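You operate a simulated robot arm through the tools that you are given. There is no shell and no other tool.

Carry out the task below with a simulated robot arm. There is one attempt and no reset: what you move stays moved.

Task
Set the controls near the top of the intake box. At the end: the exhaust thumbscrew is turned to free; the fresh lever is set to closed; the exhaust lever is set to closed; the fresh thumbscrew is turned to free; whatever was shut is shut again. Leave all else as you found it, and nothing knocked over.

The check looks at the end state, three seconds after you hand in, the way a careful person would. Anything else that was tipped, shoved, dropped, spilled or broken makes it a failure.

Robot
A 6-joint arm with a two-finger gripper, fixed in place. Base frame: the origin is at the foot of the arm, x ahead of it, y to its left, z up; the work surface is at about z = 0.8. Units: m, degrees, N and s.
Its first joint turns from -166.0 to 166.0 degrees. Payload 2.45 kg.
The TCP is the grasp point between the finger pads, 0.02 m short of the fingertips. In the tool frame z runs along the fingers and y along their closing line. The gripper opens to 0.14 m. The gripper's body begins 0.168 m behind the TCP.
Orientation is that of the tool frame in the base frame, as a unit quaternion [x, y, z, w]. With the fingers straight down and closing along the base's y, the tool's x points along the base's -x, its y along +y and its z along -z.

Tools
- The arm moves only by the tool jog_arm. Its argument "series" is a list that holds one entry, the list of rows, each a list of 6 numbers: the shift along the tool's x, y, z in m, then the turn, a rotation vector about the tool's x, y, z in degrees. In form: [[[tx, ty, tz, wx, wy, wz], ...]]. A call has 1 to 20 rows; each row shifts and turns the commanded pose from where the row before left it, along the tool's axes as they then stand. "hand" is the closure in counts, from 0 (fully open) to 255 (shut), set as the call begins (left out, the last holds). Rows are played at 5 a second. More than 0.05 m and 8.6 degrees between two rows, or a gripper value outside its range, and nothing of the call is played. A pose out of reach is approached as far as the arm can. The call stops where the force on the tool passes 40 N (or 10 N more than at its start, if that is more) or the arm is blocked; 0.2 s more then pass. Each finger travels about 0.045 m/s and halts on what it meets, pressing with about 34 N; the grip force reading is that of the motor and also rises with nothing between the fingers. The clock runs only during rows and for 0.2 s after the last one: add rows that do not move to give the fingers time. It gives the time, the measured TCP pose, the force on the tool (base axes), the opening and the grip force at its end, in the units of the frame above (readings bear some noise), with the torque about the TCP (base axes, N m) and any sound that the robot's microphone picked up.
- Cameras (640 x 400 px; columns grow to the right, rows downward): "scene" is fixed at [0.2244, 0.6558, 1.5318]; the picture's right is [-0.82, -0.57, 0.00], its down [-0.19, 0.28, -0.94] and it looks along [0.54, -0.77, -0.34] (base axes); focal length 315 px, centre (320, 200). "wrist" rides on the gripper at [0.078, 0.011, -0.209] in the tool frame; the picture's right is [-0.14, 0.99, 0.00], its down [-0.92, -0.13, -0.37] and it looks along [-0.36, -0.05, 0.93] (tool axes); focal length 280 px, centre (320, 200). There is no depth. A picture from a camera that has moved, and an enlarged one, comes with that camera's place and axes in the base frame and with its lens. The place of the scene camera against the robot may be out by one fixed shift of up to 0.012 m in any direction.
- get_image(camera): a new picture of that camera. The clock stands still meanwhile.
- inspect(camera, box): a new picture of the part [left, top, right, bottom] of that camera's present view, enlarged. The clock stands still meanwhile.
- hand_in(): hands the job in; it is judged then, once.

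Nothing tells you positions but the pictures and the camera data. Unless the task says otherwise, let go and move clear before handing in.

The tools are called after "Call:" as name(argument=value, ...) on one line, values as JSON. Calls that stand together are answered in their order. jog_arm: Moves the arm, as the interface text tells. Its arguments: {"type":"object","properties":{"series":{"type":"array"},"hand":{"type":"number"}},"required":["series"]} The other tools are called the same way: get_image (camera) takes a picture; inspect (camera, box) takes an enlarged picture of a part of a camera's view; hand_in () hands the job in.

At the start:

```text
time: 0.0
tool_pos: [0.6293, -0.287, 1.3688]
ee_rot: [0.0, 1.0, 0.0, 0.0]
contact_force: [-0.3, 0.1, 0.8]
torque: [-0.01, 0.01, 0.0]
finger_gap: 0.1399
finger_force: 0.0
```

scene: 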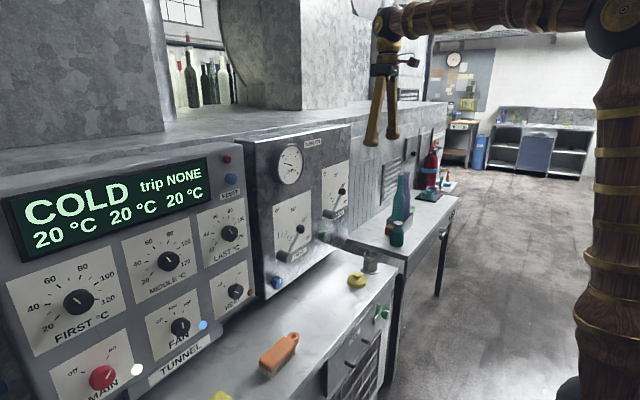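
wrist: 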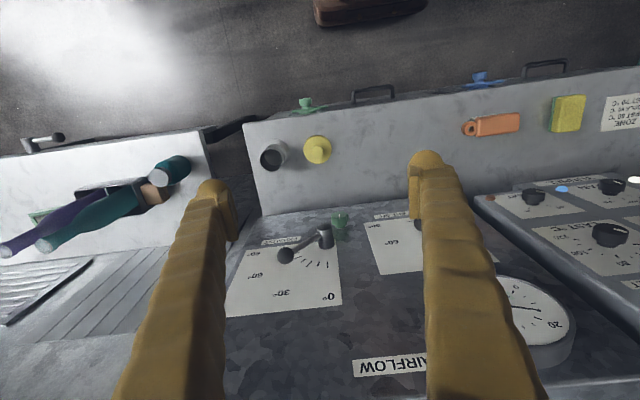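

I see a control panel for a tunnel at left, and beside it an "AIRFLOW" box with a gauge and two levers with scales. I'll look closer at the box before moving.

Call:
inspect(camera="scene", box=[240, 120, 370, 300])

Call:
inspect(camera="wrist", box=[200, 180, 480, 355])

Call:
inspect(camera="scene", box=[340, 100, 480, 260])

```text
2.22 times, centred on (305, 210) of scene
camera zoom: at [0.2244, 0.6558, 1.5318], right [-0.82, -0.57, 0.0], down [-0.19, 0.28, -0.94], along [0.54, -0.77, -0.34], focal length 701 px, centre (353, 178)
```

zoom: 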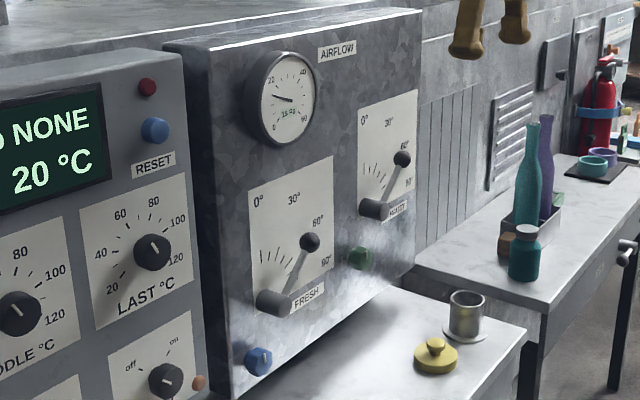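

```text
2.29 times, centred on (340, 268) of wrist
camera zoom: at [0.5516, -0.2772, 1.5776], right [0.14, 0.99, 0.0], down [0.92, -0.13, 0.37], along [0.37, -0.05, -0.93], focal length 641 px, centre (274, 46)
```

zoom: 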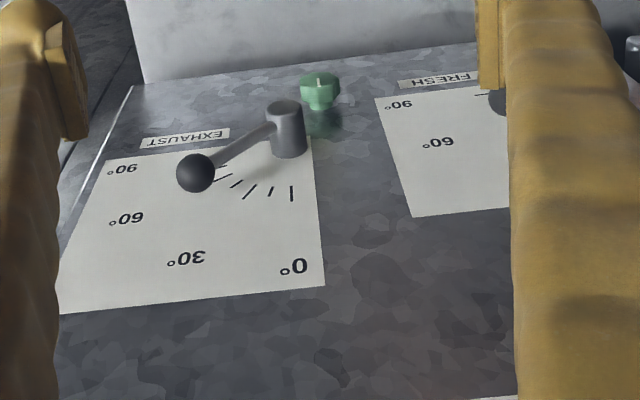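

```text
2.50 times, centred on (410, 180) of scene
camera zoom: at [0.2244, 0.6558, 1.5318], right [-0.82, -0.57, 0.0], down [-0.19, 0.28, -0.94], along [0.54, -0.77, -0.34], focal length 788 px, centre (95, 250)
```

zoom: 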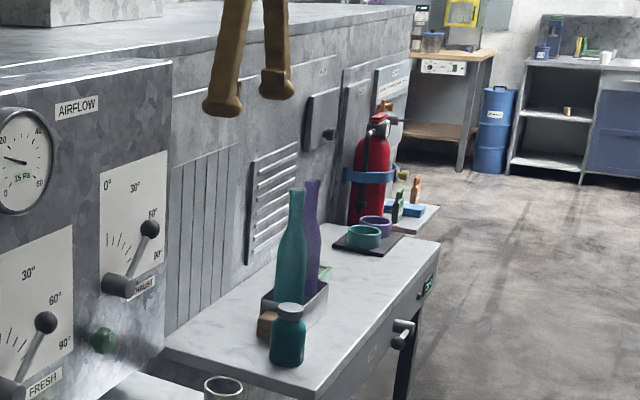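

The airflow box has two levers (fresh, exhaust), each with a thumbscrew (blue, green). I need to read all the markings, so I'll zoom further before moving.

Call:
inspect(camera="scene", box=[265, 180, 335, 300])

Call:
inspect(camera="scene", box=[310, 140, 360, 260])

Call:
inspect(camera="wrist", box=[440, 60, 640, 250])

Call:
inspect(camera="scene", box=[370, 80, 460, 200])

Call:
inspect(camera="scene", box=[200, 250, 400, 400])

```text
3.33 times, centred on (300, 240) of scene
camera zoom: at [0.2244, 0.6558, 1.5318], right [-0.82, -0.57, 0.0], down [-0.19, 0.28, -0.94], along [0.54, -0.77, -0.34], focal length 1051 px, centre (387, 67)
```

zoom: 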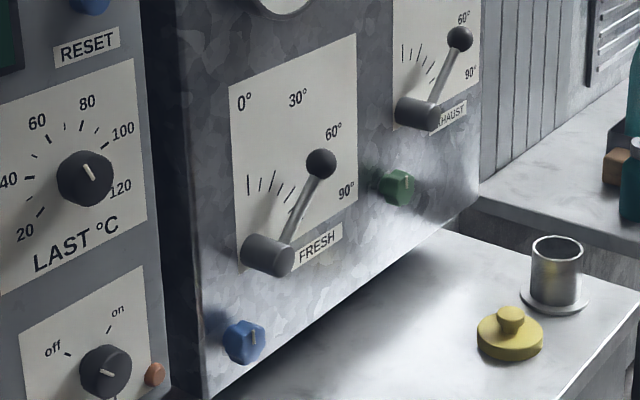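

```text
3.33 times, centred on (335, 200) of scene
camera zoom: at [0.2244, 0.6558, 1.5318], right [-0.82, -0.57, 0.0], down [-0.19, 0.28, -0.94], along [0.54, -0.77, -0.34], focal length 1051 px, centre (270, 200)
```

zoom: 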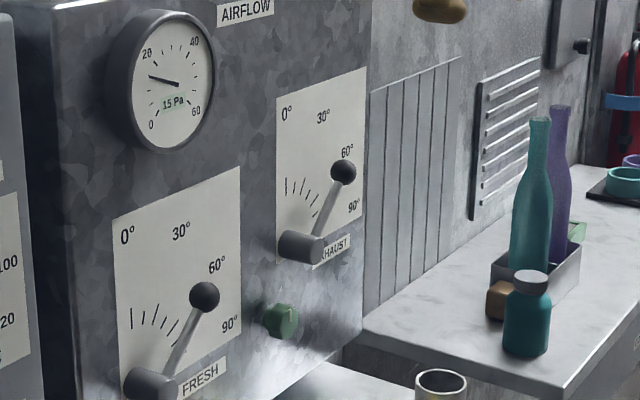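

```text
2.11 times, centred on (540, 155) of wrist
camera zoom: at [0.5516, -0.2772, 1.5776], right [0.14, 0.99, 0.0], down [0.92, -0.13, 0.37], along [0.37, -0.05, -0.93], focal length 590 px, centre (-143, 295)
```

zoom: 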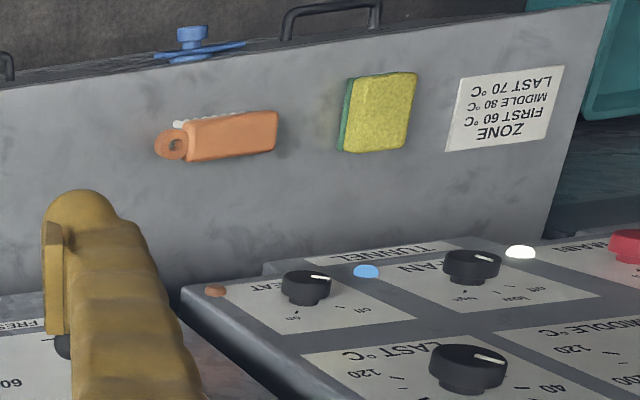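

```text
3.33 times, centred on (415, 140) of scene
camera zoom: at [0.2244, 0.6558, 1.5318], right [-0.82, -0.57, 0.0], down [-0.19, 0.28, -0.94], along [0.54, -0.77, -0.34], focal length 1051 px, centre (3, 400)
```

zoom: 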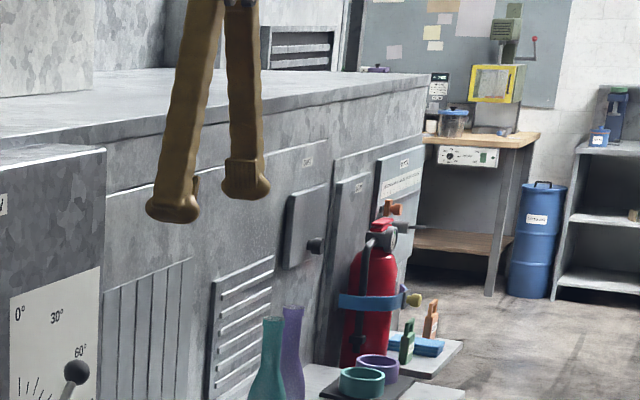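

```text
2.67 times, centred on (300, 325) of scene
camera zoom: at [0.2244, 0.6558, 1.5318], right [-0.82, -0.57, 0.0], down [-0.19, 0.28, -0.94], along [0.54, -0.77, -0.34], focal length 841 px, centre (373, -133)
```

zoom: 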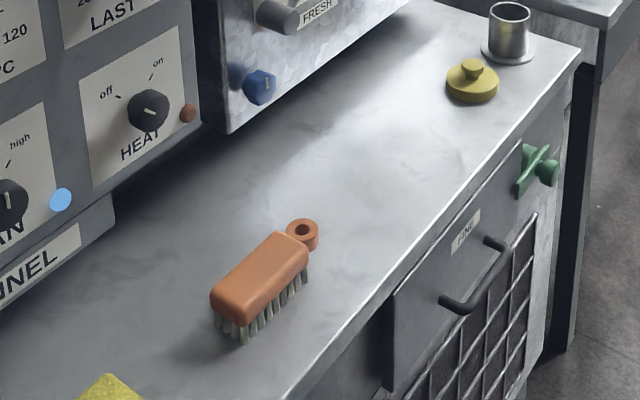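

The levers sit around 50–60° and there's a green thumbscrew at roughly (0.86, -0.27, 0.97). I'll tilt the tool up by 45° in free air so the wrist camera faces the panel.

Call:
jog_arm(series=[[[0, 0, 0, 0, -7.5, 0], [0, 0, 0, 0, -7.5, 0], [0, 0, 0, 0, -7.5, 0], [0, 0, 0, 0, -7.5, 0], [0, 0, 0, 0, -7.5, 0], [0, 0, 0, 0, -7.5, 0], [0, 0, 0, 0, 0, 0]]], hand=0)

Call:
get_image(camera="wrist")

Call:
get_image(camera="scene")

```text
time: 1.8
tool_pos: [0.6617, -0.3122, 1.3021]
ee_rot: [0.012, 0.938, 0.026, 0.346]
contact_force: [0.0, -0.4, 0.4]
torque: [-0.02, 0.03, -0.02]
finger_gap: 0.1401
finger_force: 0.0
stopped in row 7: the arm was blocked; the commanded pose is now the measured one
```

```text
taken
camera wrist: at [0.4668, -0.3073, 1.4093], right [0.11, 0.98, 0.15], down [0.46, -0.18, 0.87], along [0.88, -0.03, -0.47], focal length 280 px, centre (320, 200)
```

wrist: 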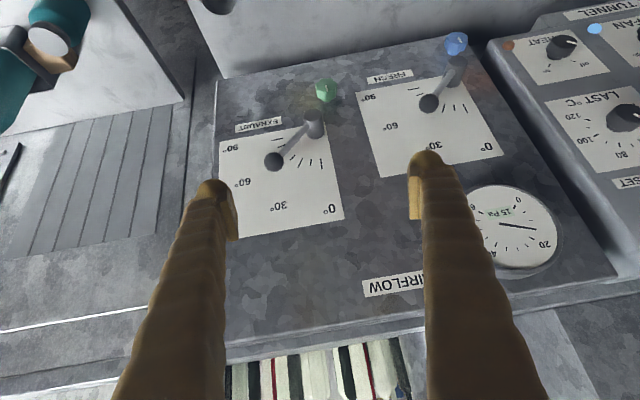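

```text
taken
```

scene: 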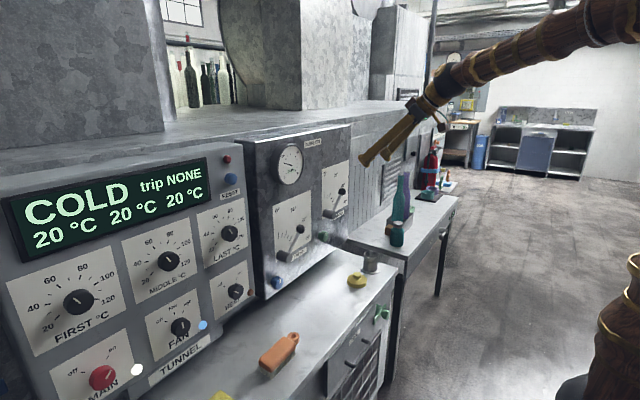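

The wrist seems to have reached a limit or a straight-wrist singularity near 40° of tilt. I'll look at the arm's shape and the panel markings more closely.

Call:
inspect(camera="scene", box=[340, 0, 640, 190])

Call:
inspect(camera="wrist", box=[200, 60, 360, 250])

Call:
inspect(camera="wrist", box=[340, 20, 520, 190])

Call:
inspect(camera="wrist", box=[0, 60, 230, 350])

```text
2.11 times, centred on (490, 95) of scene
camera zoom: at [0.2244, 0.6558, 1.5318], right [-0.82, -0.57, 0.0], down [-0.19, 0.28, -0.94], along [0.54, -0.77, -0.34], focal length 664 px, centre (-38, 421)
```

zoom: 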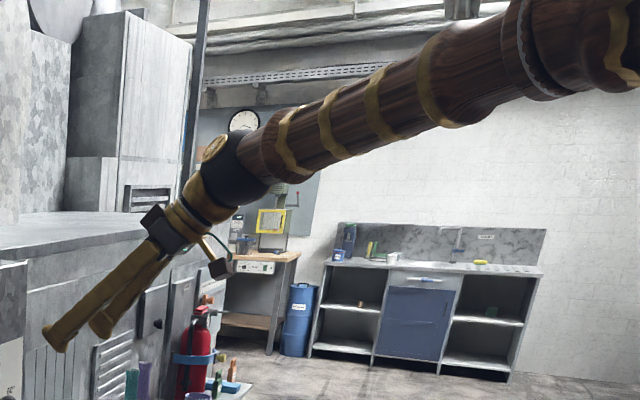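

```text
2.11 times, centred on (280, 155) of wrist
camera zoom: at [0.4668, -0.3073, 1.4093], right [0.11, 0.98, 0.15], down [0.46, -0.18, 0.87], along [0.88, -0.03, -0.47], focal length 590 px, centre (404, 295)
```

zoom: 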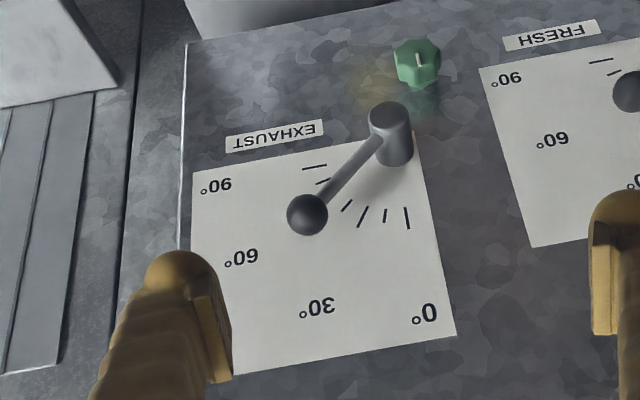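

```text
2.35 times, centred on (430, 105) of wrist
camera zoom: at [0.4668, -0.3073, 1.4093], right [0.11, 0.98, 0.15], down [0.46, -0.18, 0.87], along [0.88, -0.03, -0.47], focal length 660 px, centre (61, 424)
```

zoom: 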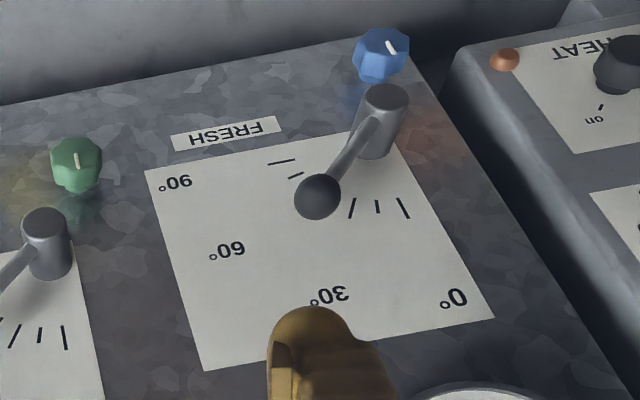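

```text
1.38 times, centred on (115, 205) of wrist
camera zoom: at [0.4668, -0.3073, 1.4093], right [0.11, 0.98, 0.15], down [0.46, -0.18, 0.87], along [0.88, -0.03, -0.47], focal length 387 px, centre (603, 193)
```

zoom: 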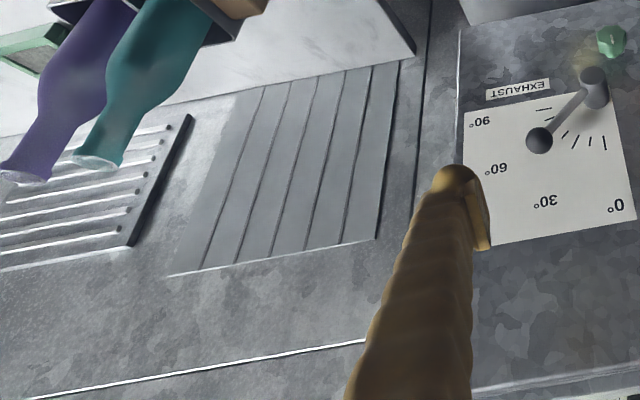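

The panel works out vertical at x ≈ 0.863, with the exhaust hub at about (y -0.305, z 1.06), the fresh hub at about (-0.04, 1.0), and both levers near 45°. The tilt seems limited by retraction, so I'll go forward and down in free air, then continue pitching up.

Call:
jog_arm(series=[[[0.0148, -0.002, 0.0366, 0.6, 0, -0.6], [0.0148, -0.002, 0.0366, 0.6, 0, -0.6], [0.0148, -0.002, 0.0366, 0.6, 0, -0.6], [0.0148, -0.002, 0.0366, 0.5, 0, -0.5], [0, 0, 0, 0, -7, 0], [0, 0, 0, 0, -7, 0], [0, 0, 0, 0, -7, 0], [0, 0, 0, 0, 0, 0]]], hand=0)

Call:
get_image(camera="wrist")

Call:
get_image(camera="scene")

```text
time: 3.6
tool_pos: [0.7114, -0.3128, 1.1543]
ee_rot: [0.001, 0.859, -0.001, 0.513]
contact_force: [-0.1, 0.3, -1.0]
torque: [-0.01, 0.04, -0.01]
finger_gap: 0.14
finger_force: 0.2
```

```text
taken
camera wrist: at [0.4906, -0.304, 1.1835], right [0.06, 0.99, 0.12], down [0.11, -0.13, 0.99], along [0.99, -0.05, -0.12], focal length 280 px, centre (320, 200)
```

wrist: 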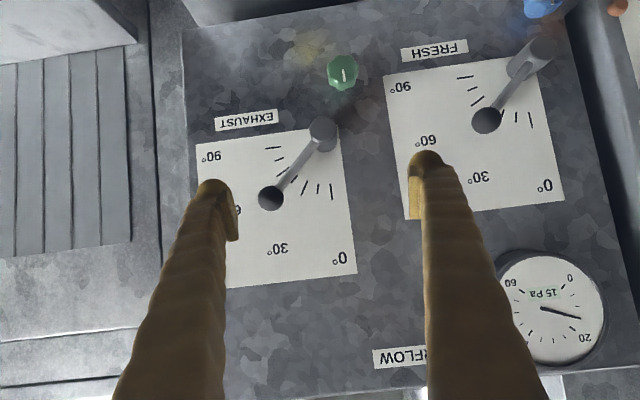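

```text
taken
```

scene: 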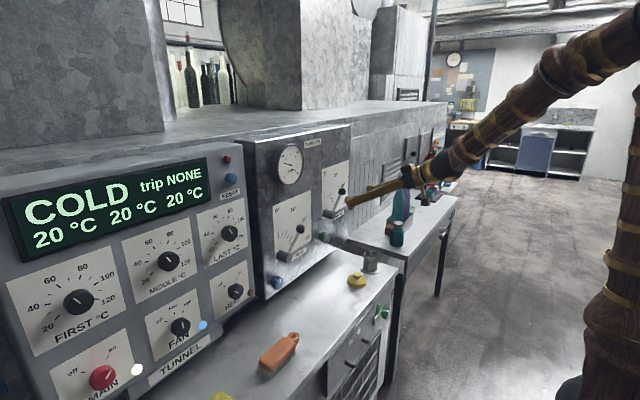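

Good, that worked: the camera now looks almost straight at the panel. I'll zoom in on the thumbscrews, levers and gauge.

Call:
inspect(camera="wrist", box=[190, 30, 370, 200])

Call:
inspect(camera="wrist", box=[380, 0, 640, 130])

Call:
inspect(camera="wrist", box=[460, 220, 640, 380])

Call:
inspect(camera="scene", box=[310, 180, 400, 250])

```text
2.35 times, centred on (280, 115) of wrist
camera zoom: at [0.4906, -0.304, 1.1835], right [0.06, 0.99, 0.12], down [0.11, -0.13, 0.99], along [0.99, -0.05, -0.12], focal length 660 px, centre (414, 400)
```

zoom: 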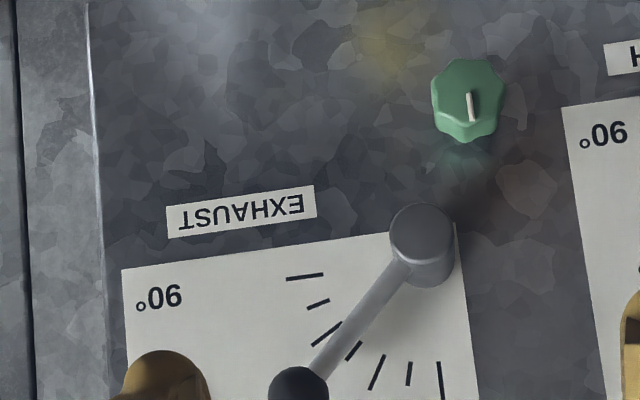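

```text
2.46 times, centred on (510, 65) of wrist
camera zoom: at [0.4906, -0.304, 1.1835], right [0.06, 0.99, 0.12], down [0.11, -0.13, 0.99], along [0.99, -0.05, -0.12], focal length 690 px, centre (-148, 532)
```

zoom: 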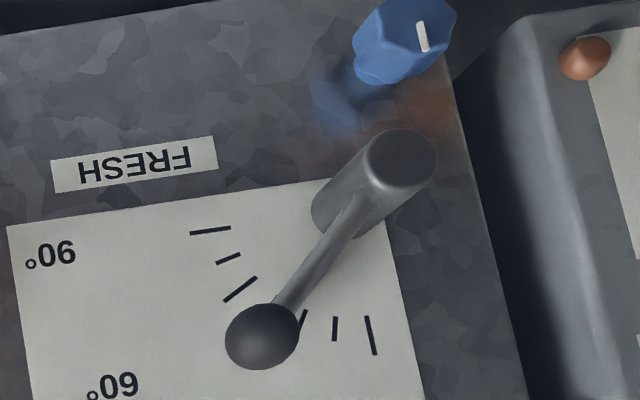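

```text
2.50 times, centred on (550, 300) of wrist
camera zoom: at [0.4906, -0.304, 1.1835], right [0.06, 0.99, 0.12], down [0.11, -0.13, 0.99], along [0.99, -0.05, -0.12], focal length 701 px, centre (-255, -50)
```

zoom: 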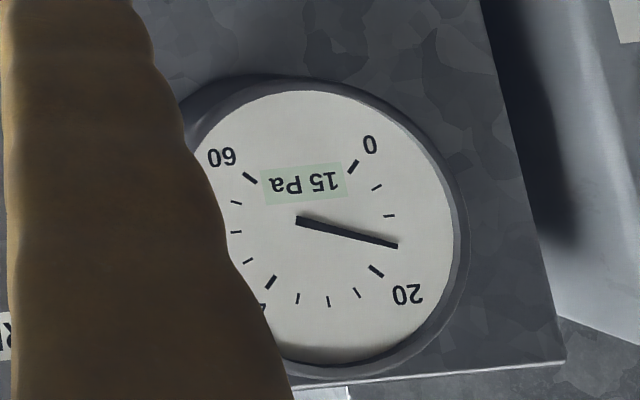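

```text
5.71 times, centred on (355, 215) of scene
camera zoom: at [0.2244, 0.6558, 1.5318], right [-0.82, -0.57, 0.0], down [-0.19, 0.28, -0.94], along [0.54, -0.77, -0.34], focal length 1802 px, centre (120, 114)
```

zoom: 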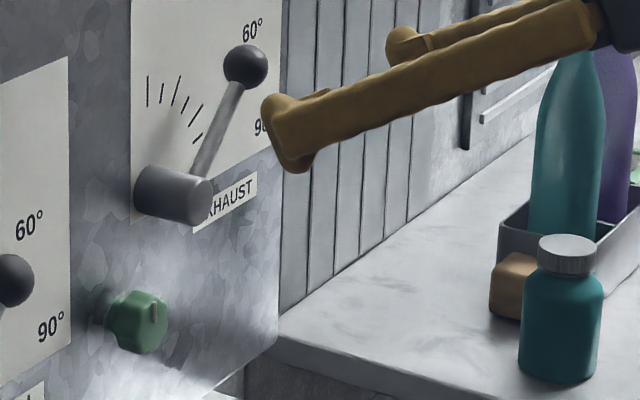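

The thumbscrews' white marks both point up and each screw stands about 3 cm off the panel; the green one's axis is near (y -0.271, z 0.976). I'll level the tool and move to a point in front of the green screw, still clear of the levers.

Call:
jog_arm(series=[[[0, 0, 0, 0, -7.1, 0], [0, 0, 0, 0, -7.1, 0], [0, 0, 0, 0, -7.1, 0], [0, 0, 0, 0, -7.0, 0], [0.0356, 0.0084, 0.0078, 0, 0, 0], [0.0356, 0.0084, 0.0078, 0, 0, 0], [0.0356, 0.0084, 0.0078, 0, 0, 0], [0.0356, 0.0084, 0.0078, 0, 0, 0], [0.0356, 0.0084, 0.0078, 0, 0, 0], [0, 0, 0, 0, 0, 0]]], hand=0)

Call:
get_image(camera="wrist")

Call:
get_image(camera="scene")

```text
time: 5.8
tool_pos: [0.7587, -0.2862, 1.003]
ee_rot: [0.005, 0.711, 0.011, 0.703]
contact_force: [-0.5, 1.0, -0.2]
torque: [-0.02, -0.03, -0.04]
finger_gap: 0.14
finger_force: 0.1
out of reach, approached as far as the arm can: row 8, 9
```

```text
taken
camera wrist: at [0.5498, -0.2764, 0.9269], right [-0.01, 0.99, 0.16], down [-0.36, -0.15, 0.92], along [0.93, -0.05, 0.35], focal length 280 px, centre (320, 200)
```

wrist: 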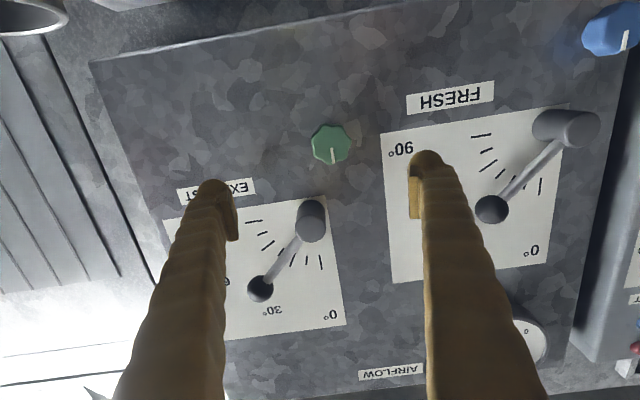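

```text
taken
```

scene: 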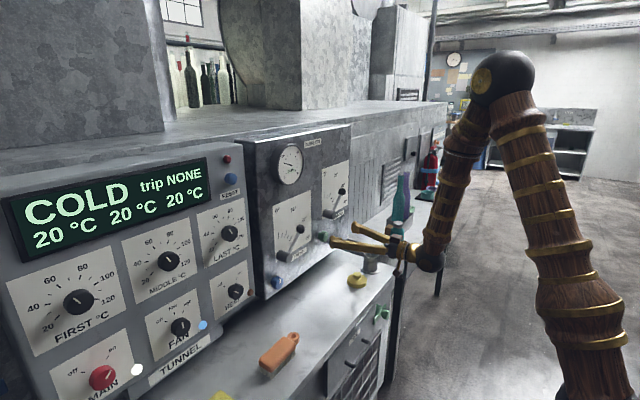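

The last rows hit the arm's folding limit, so it stopped at z ≈ 1.003. Going forward should unfold it; I'll advance a little with a partly closed gripper and see where it settles.

Call:
jog_arm(series=[[[0, 0, 0.01, 0, 0, 0], [0, 0, 0.01, 0, 0, 0], [0, 0, 0.01, 0, 0, 0], [0, 0, 0, 0, 0, 0], [0, 0, 0, 0, 0, 0]]], hand=100)

Call:
get_image(camera="wrist")

```text
time: 7.0
tool_pos: [0.7913, -0.2904, 1.0108]
ee_rot: [0.0, 0.708, 0.003, 0.706]
contact_force: [-0.8, 0.7, -0.8]
torque: [0.03, 0.0, 0.0]
finger_gap: 0.0853
finger_force: 0.0
out of reach, approached as far as the arm can: row 1
```

```text
taken
camera wrist: at [0.5835, -0.2803, 0.9324], right [0.0, 0.99, 0.14], down [-0.37, -0.13, 0.92], along [0.93, -0.05, 0.36], focal length 280 px, centre (320, 200)
```

wrist: 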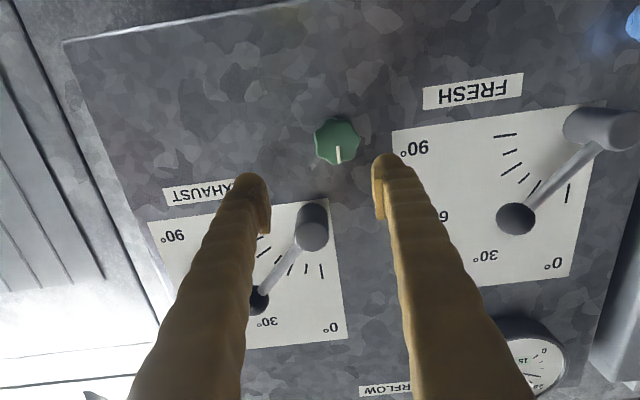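

The pose is now cleanly level at (0.791, -0.290, 1.011). Next I lower and shift to centre on the green thumbscrew axis.

Call:
jog_arm(series=[[[0.0117, 0.0065, 0.004, 0, 0, 0], [0.0117, 0.0065, 0.004, 0, 0, 0], [0.0116, 0.0064, 0.004, 0, 0, 0], [0, 0, 0, 0, 0, 0]]], hand=100)

Call:
get_image(camera="wrist")

Call:
inspect(camera="scene", box=[300, 180, 400, 270])

```text
time: 8.0
tool_pos: [0.8128, -0.2834, 0.9956]
ee_rot: [0.003, 0.709, 0.008, 0.705]
contact_force: [0.2, -0.3, 0.1]
torque: [0.03, 0.02, 0.02]
finger_gap: 0.0851
finger_force: 0.1
out of reach, approached as far as the arm can: row 1, 2, 3
```

```text
taken
camera wrist: at [0.6032, -0.2733, 0.9186], right [-0.01, 0.99, 0.15], down [-0.36, -0.14, 0.92], along [0.93, -0.05, 0.36], focal length 280 px, centre (320, 200)
```

wrist: 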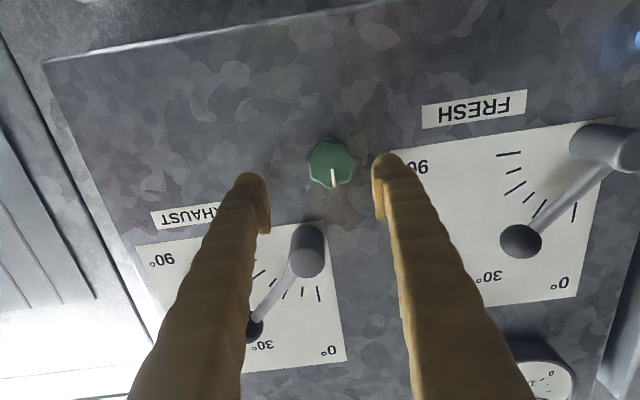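

```text
4.44 times, centred on (350, 225) of scene
camera zoom: at [0.2244, 0.6558, 1.5318], right [-0.82, -0.57, 0.0], down [-0.19, 0.28, -0.94], along [0.54, -0.77, -0.34], focal length 1402 px, centre (187, 89)
```

zoom: 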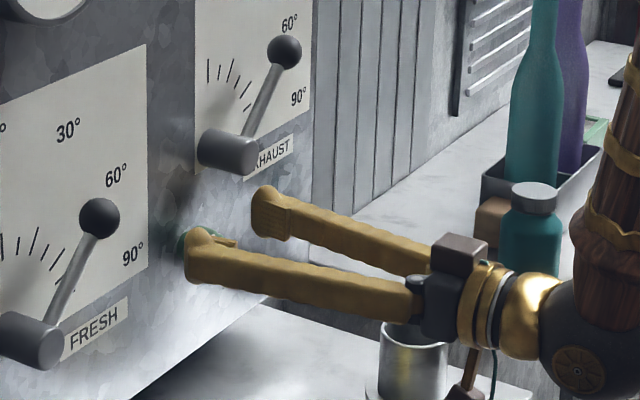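

The arm can't go lower at this reach with a perfectly level tool – the wrist bend seems to be at its limit. Pitching the tool slightly nose-down should relieve that while keeping the pads flat on the screw, so I'll tilt 6° and lower again.

Call:
jog_arm(series=[[[0, 0, 0, 0, 6, 0], [0.008, 0.005, 0, 0, 0, 0], [0.008, 0.005, 0, 0, 0, 0], [0, 0, 0, 0, 0, 0]]], hand=100)

Call:
get_image(camera="wrist")

```text
time: 9.0
tool_pos: [0.8114, -0.2737, 0.9804]
ee_rot: [0.0, 0.745, 0.001, 0.668]
contact_force: [0.4, 0.6, -0.7]
torque: [0.01, -0.02, 0.01]
finger_gap: 0.0851
finger_force: 0.1
```

```text
taken
camera wrist: at [0.5953, -0.2637, 0.9239], right [0.01, 0.99, 0.14], down [-0.27, -0.13, 0.95], along [0.96, -0.05, 0.26], focal length 280 px, centre (320, 200)
```

wrist: 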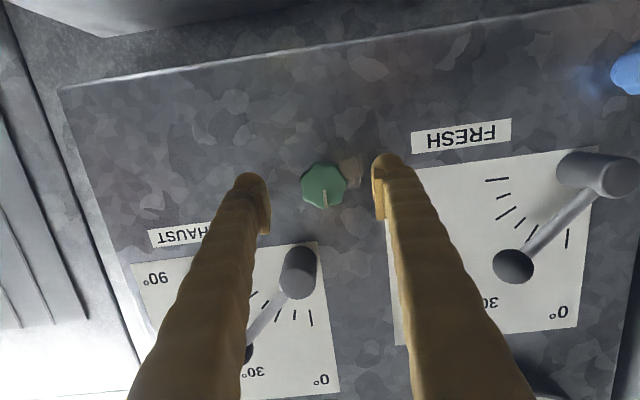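

Aligned: the green screw's axis is at (y -0.271, z 0.976), and the tool is at (−0.274, 0.980) pitched 6° down. I'll move in over the screw and check before closing.

Call:
jog_arm(series=[[[0.0006, 0.0009, 0.0083, 0, 0, 0], [0.0006, 0.0009, 0.0083, 0, 0, 0], [0.0005, 0.0009, 0.0083, 0, 0, 0], [0, 0, 0, 0, 0, 0]]], hand=110)

Call:
get_image(camera="wrist")

Call:
inspect(camera="scene", box=[300, 180, 400, 270])

```text
time: 10.0
tool_pos: [0.8351, -0.2696, 0.9761]
ee_rot: [0.0, 0.743, 0.0, 0.669]
contact_force: [0.1, 1.0, 0.1]
torque: [-0.03, -0.01, 0.01]
finger_gap: 0.0799
finger_force: 0.2
```

```text
taken
camera wrist: at [0.6195, -0.2602, 0.9198], right [0.01, 0.99, 0.14], down [-0.27, -0.13, 0.95], along [0.96, -0.05, 0.27], focal length 280 px, centre (320, 200)
```

wrist: 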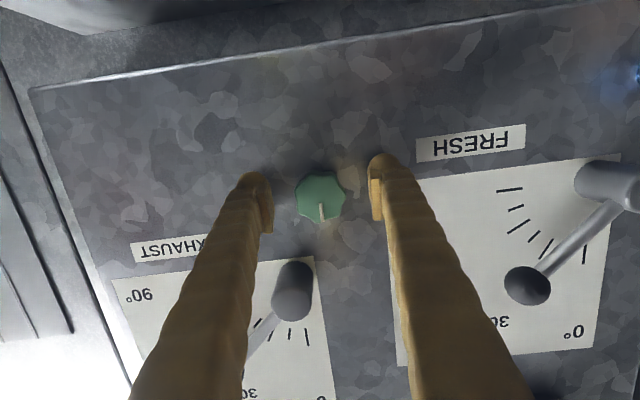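

```text
4.44 times, centred on (350, 225) of scene
camera zoom: at [0.2244, 0.6558, 1.5318], right [-0.82, -0.57, 0.0], down [-0.19, 0.28, -0.94], along [0.54, -0.77, -0.34], focal length 1402 px, centre (187, 89)
```

zoom: 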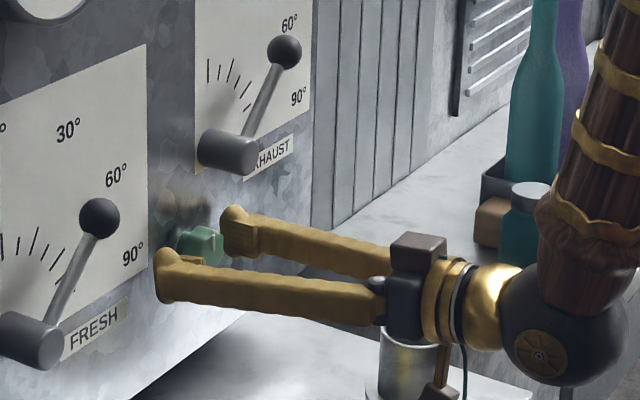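

The fingers straddle the green screw nicely. Closing to grip it.

Call:
jog_arm(series=[[[0, 0, 0, 0, 0, 0], [0, 0, 0, 0, 0, 0], [0, 0, 0, 0, 0, 0], [0, 0, 0, 0, 0, 0], [0, 0, 0, 0, 0, 0]]], hand=255)

Call:
get_image(camera="wrist")

```text
time: 11.2
tool_pos: [0.8357, -0.2698, 0.9767]
ee_rot: [0.001, 0.743, 0.0, 0.669]
contact_force: [3.3, -5.4, -0.4]
torque: [0.05, 0.02, -0.1]
finger_gap: 0.0386
finger_force: 44.7
```

```text
taken
camera wrist: at [0.6195, -0.2605, 0.9199], right [0.01, 0.99, 0.14], down [-0.27, -0.13, 0.95], along [0.96, -0.05, 0.27], focal length 280 px, centre (320, 200)
```

wrist: 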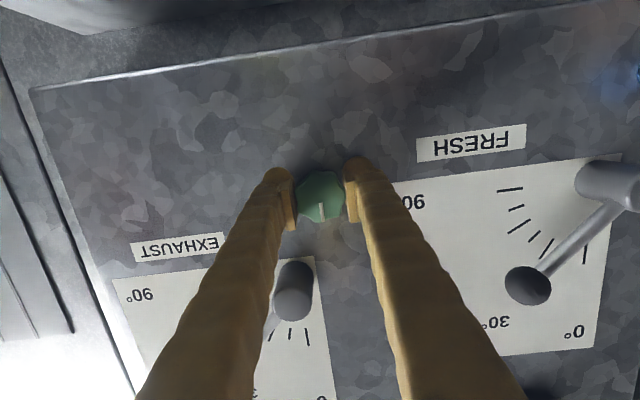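

The grip is firm (gap 0.0386). Now I try turning counter-clockwise as seen from the front (negative about tool z), in small steps, watching the torque.

Call:
jog_arm(series=[[[0, 0, 0, 0, 0, -5], [0, 0, 0, 0, 0, -5], [0, 0, 0, 0, 0, -5], [0, 0, 0, 0, 0, 0]]], hand=255)

Call:
get_image(camera="wrist")

```text
time: 12.2
tool_pos: [0.8346, -0.2715, 0.9752]
ee_rot: [0.0, 0.743, 0.0, 0.67]
contact_force: [2.8, -8.8, 0.0]
torque: [0.05, 0.01, -0.08]
finger_gap: 0.0386
finger_force: 45.1
out of reach, approached as far as the arm can: row 1, 2, 3
```

```text
taken
camera wrist: at [0.6195, -0.2605, 0.9199], right [0.01, 0.99, 0.14], down [-0.27, -0.13, 0.95], along [0.96, -0.05, 0.27], focal length 280 px, centre (320, 200)
```

wrist: 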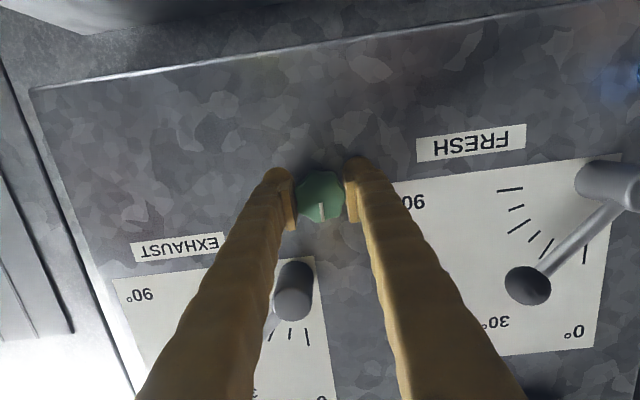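

The roll is at a joint limit in that direction, so nothing turned. I'll release, back off, and roll the gripper +90° so I have travel to turn counter-clockwise from there.

Call:
jog_arm(series=[[[0, 0, 0, 0, 0, 0], [0, 0, 0, 0, 0, 0], [0, 0, 0, 0, 0, 0], [0, 0, -0.025, 0, 0, 0], [0, 0, -0.025, 0, 0, 0], [0, 0, 0, 0, 0, 0]]], hand=110)

Call:
get_image(camera="wrist")

```text
time: 13.6
tool_pos: [0.786, -0.2714, 0.9816]
ee_rot: [0.001, 0.744, 0.005, 0.668]
contact_force: [-0.5, 0.1, 0.1]
torque: [0.0, -0.02, -0.01]
finger_gap: 0.0795
finger_force: 0.1
```

```text
taken
camera wrist: at [0.5705, -0.2616, 0.9264], right [0.01, 0.99, 0.14], down [-0.27, -0.14, 0.95], along [0.96, -0.05, 0.26], focal length 280 px, centre (320, 200)
```

wrist: 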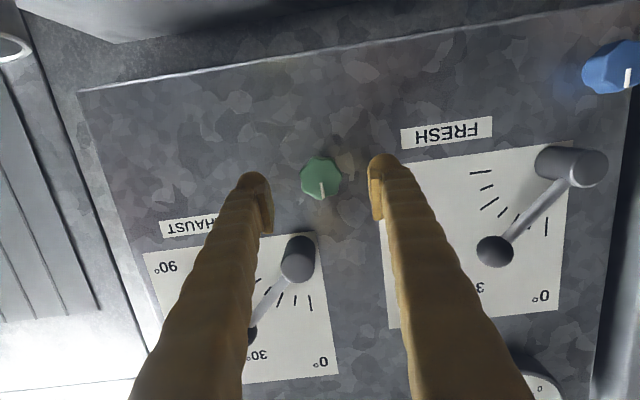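

Clear of the screw and nothing changed. Now rolling +90° in place.

Call:
jog_arm(series=[[[0, 0, 0, 0, 0, 8.2], [0, 0, 0, 0, 0, 8.2], [0, 0, 0, 0, 0, 8.2], [0, 0, 0, 0, 0, 8.2], [0, 0, 0, 0, 0, 8.2], [0, 0, 0, 0, 0, 8.2], [0, 0, 0, 0, 0, 8.2], [0, 0, 0, 0, 0, 8.2], [0, 0, 0, 0, 0, 8.2], [0, 0, 0, 0, 0, 8.2], [0, 0, 0, 0, 0, 8.0], [0, 0, 0, 0, 0, 0]]], hand=110)

Call:
get_image(camera="wrist")

Call:
get_image(camera="scene")

```text
time: 16.2
tool_pos: [0.7855, -0.2704, 0.9812]
ee_rot: [0.526, 0.525, 0.473, 0.473]
contact_force: [-0.2, -0.2, -1.1]
torque: [-0.03, -0.01, 0.01]
finger_gap: 0.0793
finger_force: 0.0
```

```text
taken
camera wrist: at [0.579, -0.1934, 1.0131], right [0.1, -0.14, 0.98], down [-0.38, -0.92, -0.09], along [0.92, -0.36, -0.15], focal length 280 px, centre (320, 200)
```

wrist: 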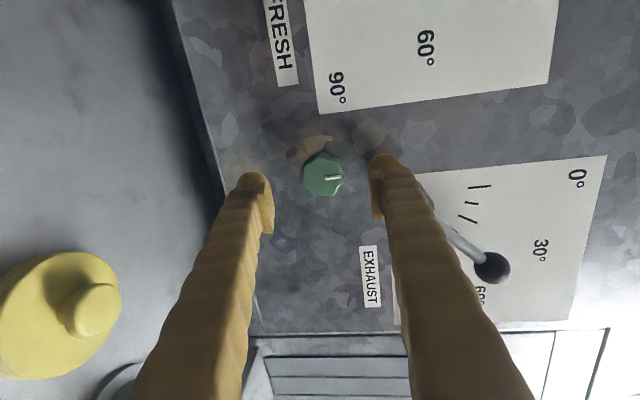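

```text
taken
```

scene: 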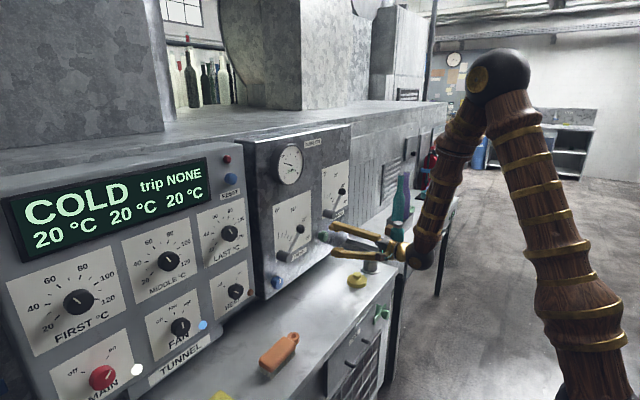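

The gripper is now rolled with its closing line vertical. I'll level the tool (6° up), align, and slide over the green screw.

Call:
jog_arm(series=[[[0, 0, 0, -6, 0, 0], [-0.0005, -0.005, 0, 0, 0, 0], [0, 0, 0.017, 0, 0, 0], [0, 0, 0.017, 0, 0, 0], [0, 0, 0.017, 0, 0, 0], [0, 0, 0, 0, 0, 0]]], hand=110)

Call:
get_image(camera="wrist")

Call:
inspect(camera="scene", box=[300, 180, 400, 270])

```text
time: 17.6
tool_pos: [0.8363, -0.2703, 0.9746]
ee_rot: [0.499, 0.501, 0.501, 0.499]
contact_force: [0.3, 0.0, -0.1]
torque: [0.01, -0.02, -0.03]
finger_gap: 0.0799
finger_force: 0.0
```

```text
taken
camera wrist: at [0.6283, -0.1933, 0.9862], right [0.0, -0.14, 0.99], down [-0.37, -0.92, -0.13], along [0.93, -0.36, -0.05], focal length 280 px, centre (320, 200)
```

wrist: 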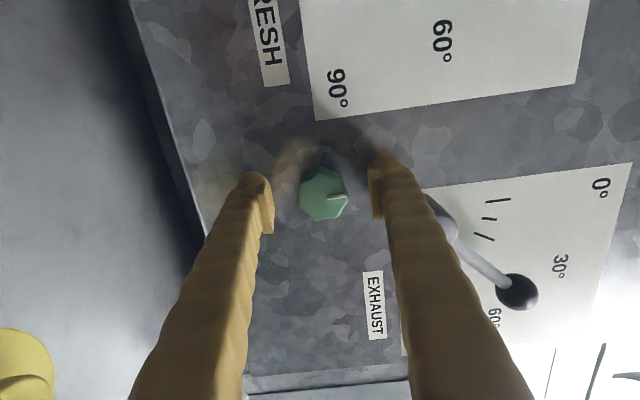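

```text
4.44 times, centred on (350, 225) of scene
camera zoom: at [0.2244, 0.6558, 1.5318], right [-0.82, -0.57, 0.0], down [-0.19, 0.28, -0.94], along [0.54, -0.77, -0.34], focal length 1402 px, centre (187, 89)
```

zoom: 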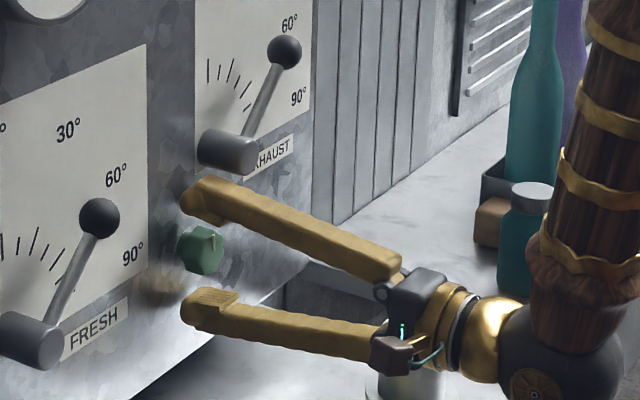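

The tool is level and the screw is centred between the pads. Closing, then turning counter-clockwise in small steps.

Call:
jog_arm(series=[[[0, 0, 0, 0, 0, 0], [0, 0, 0, 0, 0, 0], [0, 0, 0, 0, 0, 0], [0, 0, 0, 0, 0, 0], [0, 0, 0, 0, 0, -4], [0, 0, 0, 0, 0, -4], [0, 0, 0, 0, 0, -4], [0, 0, 0, 0, 0, 0]]], hand=255)

Call:
get_image(camera="wrist")

```text
time: 19.3
tool_pos: [0.8369, -0.2706, 0.977]
ee_rot: [0.444, 0.55, 0.447, 0.549]
contact_force: [-8.3, 1.2, 3.3]
torque: [0.0, -0.06, 0.01]
finger_gap: 0.0386
finger_force: 45.2
stopped in row 8: the force on the tool passed its limit at 41 N (the readings are from after the stop); the commanded pose is now the measured one
```

```text
taken
camera wrist: at [0.6282, -0.193, 0.971], right [0.0, 0.07, 1.0], down [-0.37, -0.93, 0.07], along [0.93, -0.37, 0.03], focal length 280 px, centre (320, 200)
```

wrist: 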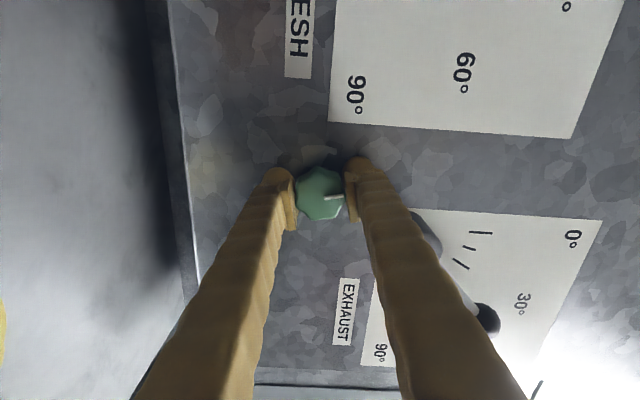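

The screw is turning with the gripper (12° so far); the stop came from a slight centring offset, which has now relaxed. Continuing counter-clockwise.

Call:
jog_arm(series=[[[0.001, 0, 0, 0, 0, -4], [0, 0, 0, 0, 0, -4], [0, 0, 0, 0, 0, -4], [0, 0, 0, 0, 0, -4], [0, 0, 0, 0, 0, 0]]], hand=255)

Call:
get_image(camera="wrist")

```text
time: 20.5
tool_pos: [0.8366, -0.2707, 0.9778]
ee_rot: [0.364, 0.605, 0.365, 0.607]
contact_force: [-11.4, -17.9, 13.4]
torque: [-0.01, -0.15, -0.26]
finger_gap: 0.0385
finger_force: 44.7
```

```text
taken
camera wrist: at [0.6284, -0.1973, 0.9493], right [0.0, 0.34, 0.94], down [-0.37, -0.87, 0.32], along [0.93, -0.35, 0.13], focal length 280 px, centre (320, 200)
```

wrist: 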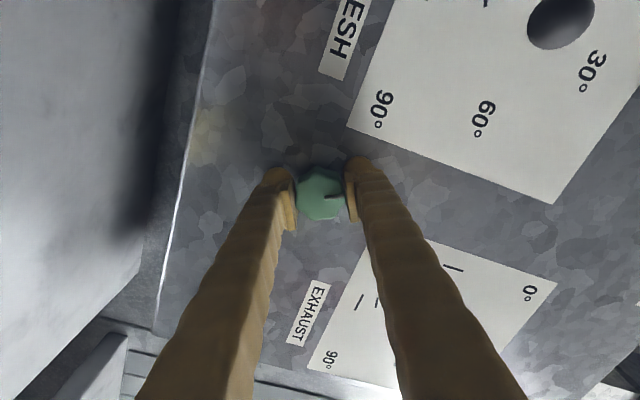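

It continues to turn smoothly (28° so far), with some side force that I'll trim away. Continuing counter-clockwise.

Call:
jog_arm(series=[[[-0.0012, 0.0002, 0, 0, 0, 0], [0, 0, 0, 0, 0, -4], [0, 0, 0, 0, 0, -4], [0, 0, 0, 0, 0, -4], [0, 0, 0, 0, 0, -4], [0, 0, 0, 0, 0, 0]]], hand=255)

Call:
get_image(camera="wrist")

```text
time: 21.9
tool_pos: [0.8374, -0.271, 0.9773]
ee_rot: [0.275, 0.65, 0.278, 0.651]
contact_force: [-9.8, 0.0, 3.8]
torque: [-0.01, -0.05, 0.02]
finger_gap: 0.0386
finger_force: 45.3
```

```text
taken
camera wrist: at [0.6284, -0.2079, 0.9303], right [0.0, 0.59, 0.81], down [-0.37, -0.75, 0.55], along [0.93, -0.3, 0.22], focal length 280 px, centre (320, 200)
```

wrist: 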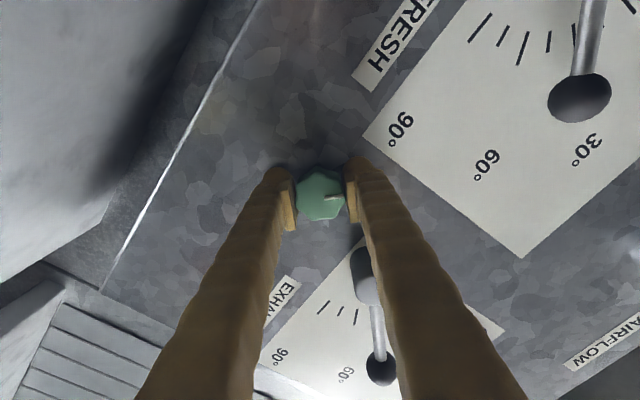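

Turned about 44° with almost no resistance. Continuing in the same direction towards a quarter turn.

Call:
jog_arm(series=[[[0, 0, 0, 0, 0, -5], [0, 0, 0, 0, 0, -5], [0, 0, 0, 0, 0, -5], [0, 0, 0, 0, 0, -5], [0, 0, 0, 0, 0, 0]]], hand=255)

Call:
get_image(camera="wrist")

```text
time: 23.1
tool_pos: [0.8381, -0.2704, 0.9772]
ee_rot: [0.158, 0.688, 0.161, 0.69]
contact_force: [-0.4, 8.4, -3.4]
torque: [-0.04, 0.06, 0.12]
finger_gap: 0.0383
finger_force: 45.1
```

```text
taken
camera wrist: at [0.6284, -0.2277, 0.9112], right [0.0, 0.83, 0.56], down [-0.37, -0.52, 0.77], along [0.93, -0.2, 0.31], focal length 280 px, centre (320, 200)
```

wrist: 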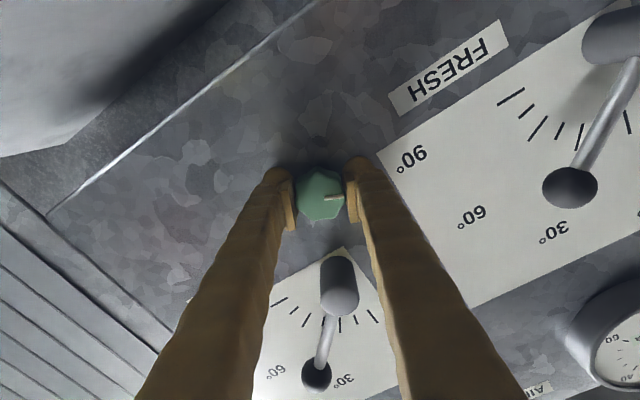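

About 64° turned. Continuing to roughly 88°, watching for a stop or click.

Call:
jog_arm(series=[[[0, 0.0005, 0, 0, 0, -5], [0, 0, 0, 0, 0, -5], [0, 0, 0, 0, 0, -5], [0, 0, 0, 0, 0, -5], [0, 0, 0, 0, 0, -4], [0, 0, 0, 0, 0, 0]]], hand=255)

Call:
get_image(camera="wrist")

```text
time: 24.5
tool_pos: [0.8366, -0.2704, 0.9785]
ee_rot: [0.012, 0.706, 0.013, 0.708]
contact_force: [-17.7, -4.6, -13.6]
torque: [-0.01, 0.15, -0.11]
finger_gap: 0.0386
finger_force: 44.6
```

```text
taken
camera wrist: at [0.6285, -0.2579, 0.8992], right [0.0, 0.99, 0.17], down [-0.37, -0.16, 0.92], along [0.93, -0.06, 0.36], focal length 280 px, centre (320, 200)
```

wrist: 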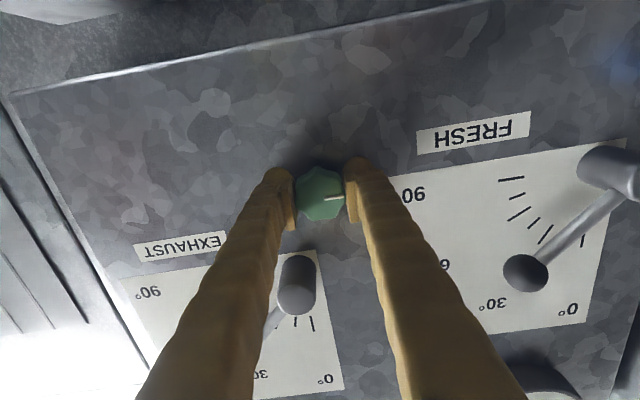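

The screw has turned about 88° and its mark now points left; no stop was felt. I'll release, back off, and look at the result and the gauge.

Call:
jog_arm(series=[[[0, 0, 0, 0, 0, 0], [0, 0, 0, 0, 0, 0], [0, 0, 0, 0, 0, 0], [0, 0, -0.03, 0, 0, 0], [0, 0, -0.03, 0, 0, 0], [0, 0, 0, 0, 0, 0]]], hand=110)

Call:
get_image(camera="wrist")

Call:
inspect(camera="scene", box=[250, 120, 400, 280])

```text
time: 25.9
tool_pos: [0.7803, -0.2735, 0.9865]
ee_rot: [0.015, 0.708, 0.019, 0.706]
contact_force: [0.1, -0.2, 0.1]
torque: [-0.02, 0.02, -0.01]
finger_gap: 0.0797
finger_force: 0.1
out of reach, approached as far as the arm can: row 5
```

```text
taken
camera wrist: at [0.5713, -0.2619, 0.9081], right [0.0, 0.98, 0.18], down [-0.37, -0.17, 0.91], along [0.93, -0.06, 0.36], focal length 280 px, centre (320, 200)
```

wrist: 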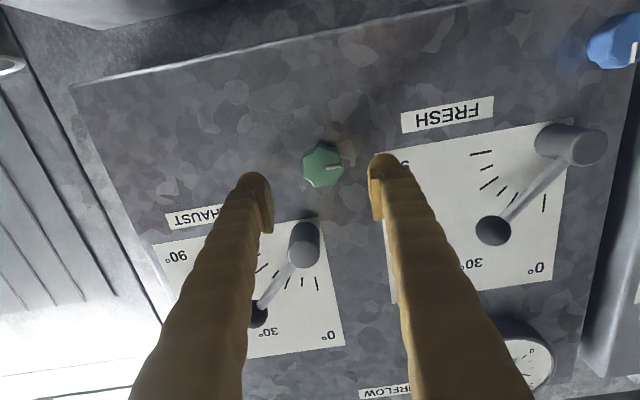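

```text
2.50 times, centred on (325, 200) of scene
camera zoom: at [0.2244, 0.6558, 1.5318], right [-0.82, -0.57, 0.0], down [-0.19, 0.28, -0.94], along [0.54, -0.77, -0.34], focal length 788 px, centre (308, 200)
```

zoom: 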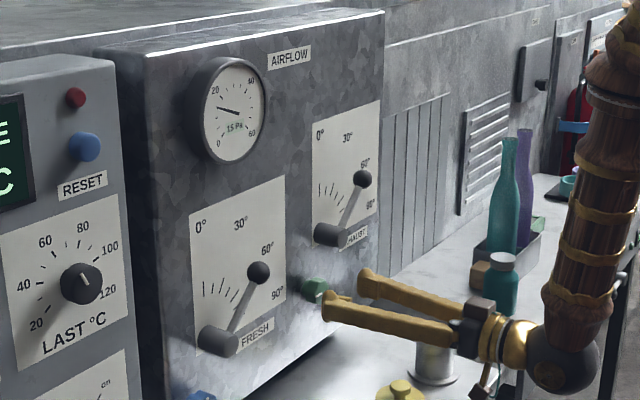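

The green mark now points left and stays there. Next I'll go in front of the exhaust lever's ball with the gripper rolled 45° (closing across the lever), staying clear of the panel hardware.

Call:
jog_arm(series=[[[0, 0, 0, 0, 0, 7.1], [0, 0, 0, 0, 0, 7.1], [0, 0, 0, 0, 0, 7.1], [0, 0, 0, 0, 0, 7.1], [0, 0, 0, 0, 0, 7.1], [0, 0, 0, 0, 0, 7.1], [-0.0355, 0.0051, -0.004, 0, 0, 0], [-0.0355, 0.0051, -0.004, 0, 0, 0], [-0.0355, 0.0051, -0.004, 0, 0, 0], [-0.0355, 0.0051, -0.004, 0, 0, 0], [-0.0355, 0.0051, -0.004, 0, 0, 0], [0, 0, 0, 0, 0, 0]]], hand=110)

Call:
get_image(camera="wrist")

Call:
get_image(camera="scene")

```text
time: 28.5
tool_pos: [0.7598, -0.3805, 1.1297]
ee_rot: [0.268, 0.653, 0.269, 0.655]
contact_force: [0.0, 0.2, 0.4]
torque: [0.03, 0.02, -0.02]
finger_gap: 0.0798
finger_force: 0.1
```

```text
taken
camera wrist: at [0.552, -0.3196, 1.0805], right [0.0, 0.61, 0.79], down [-0.37, -0.74, 0.56], along [0.93, -0.29, 0.23], focal length 280 px, centre (320, 200)
```

wrist: 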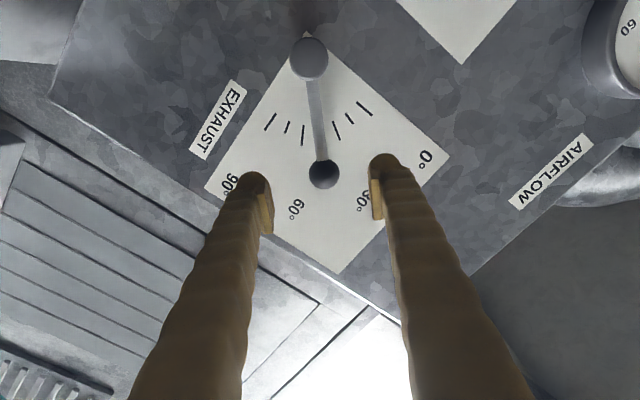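

```text
taken
```

scene: 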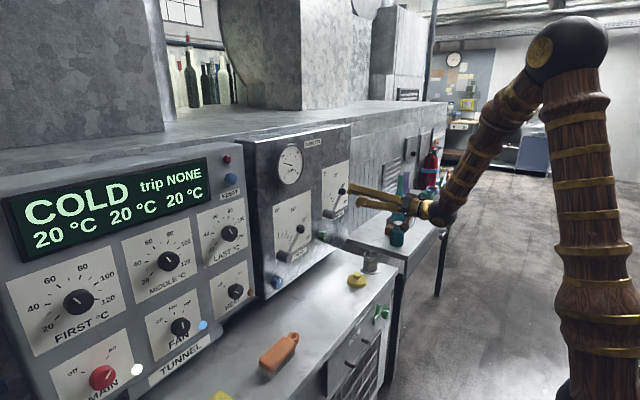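

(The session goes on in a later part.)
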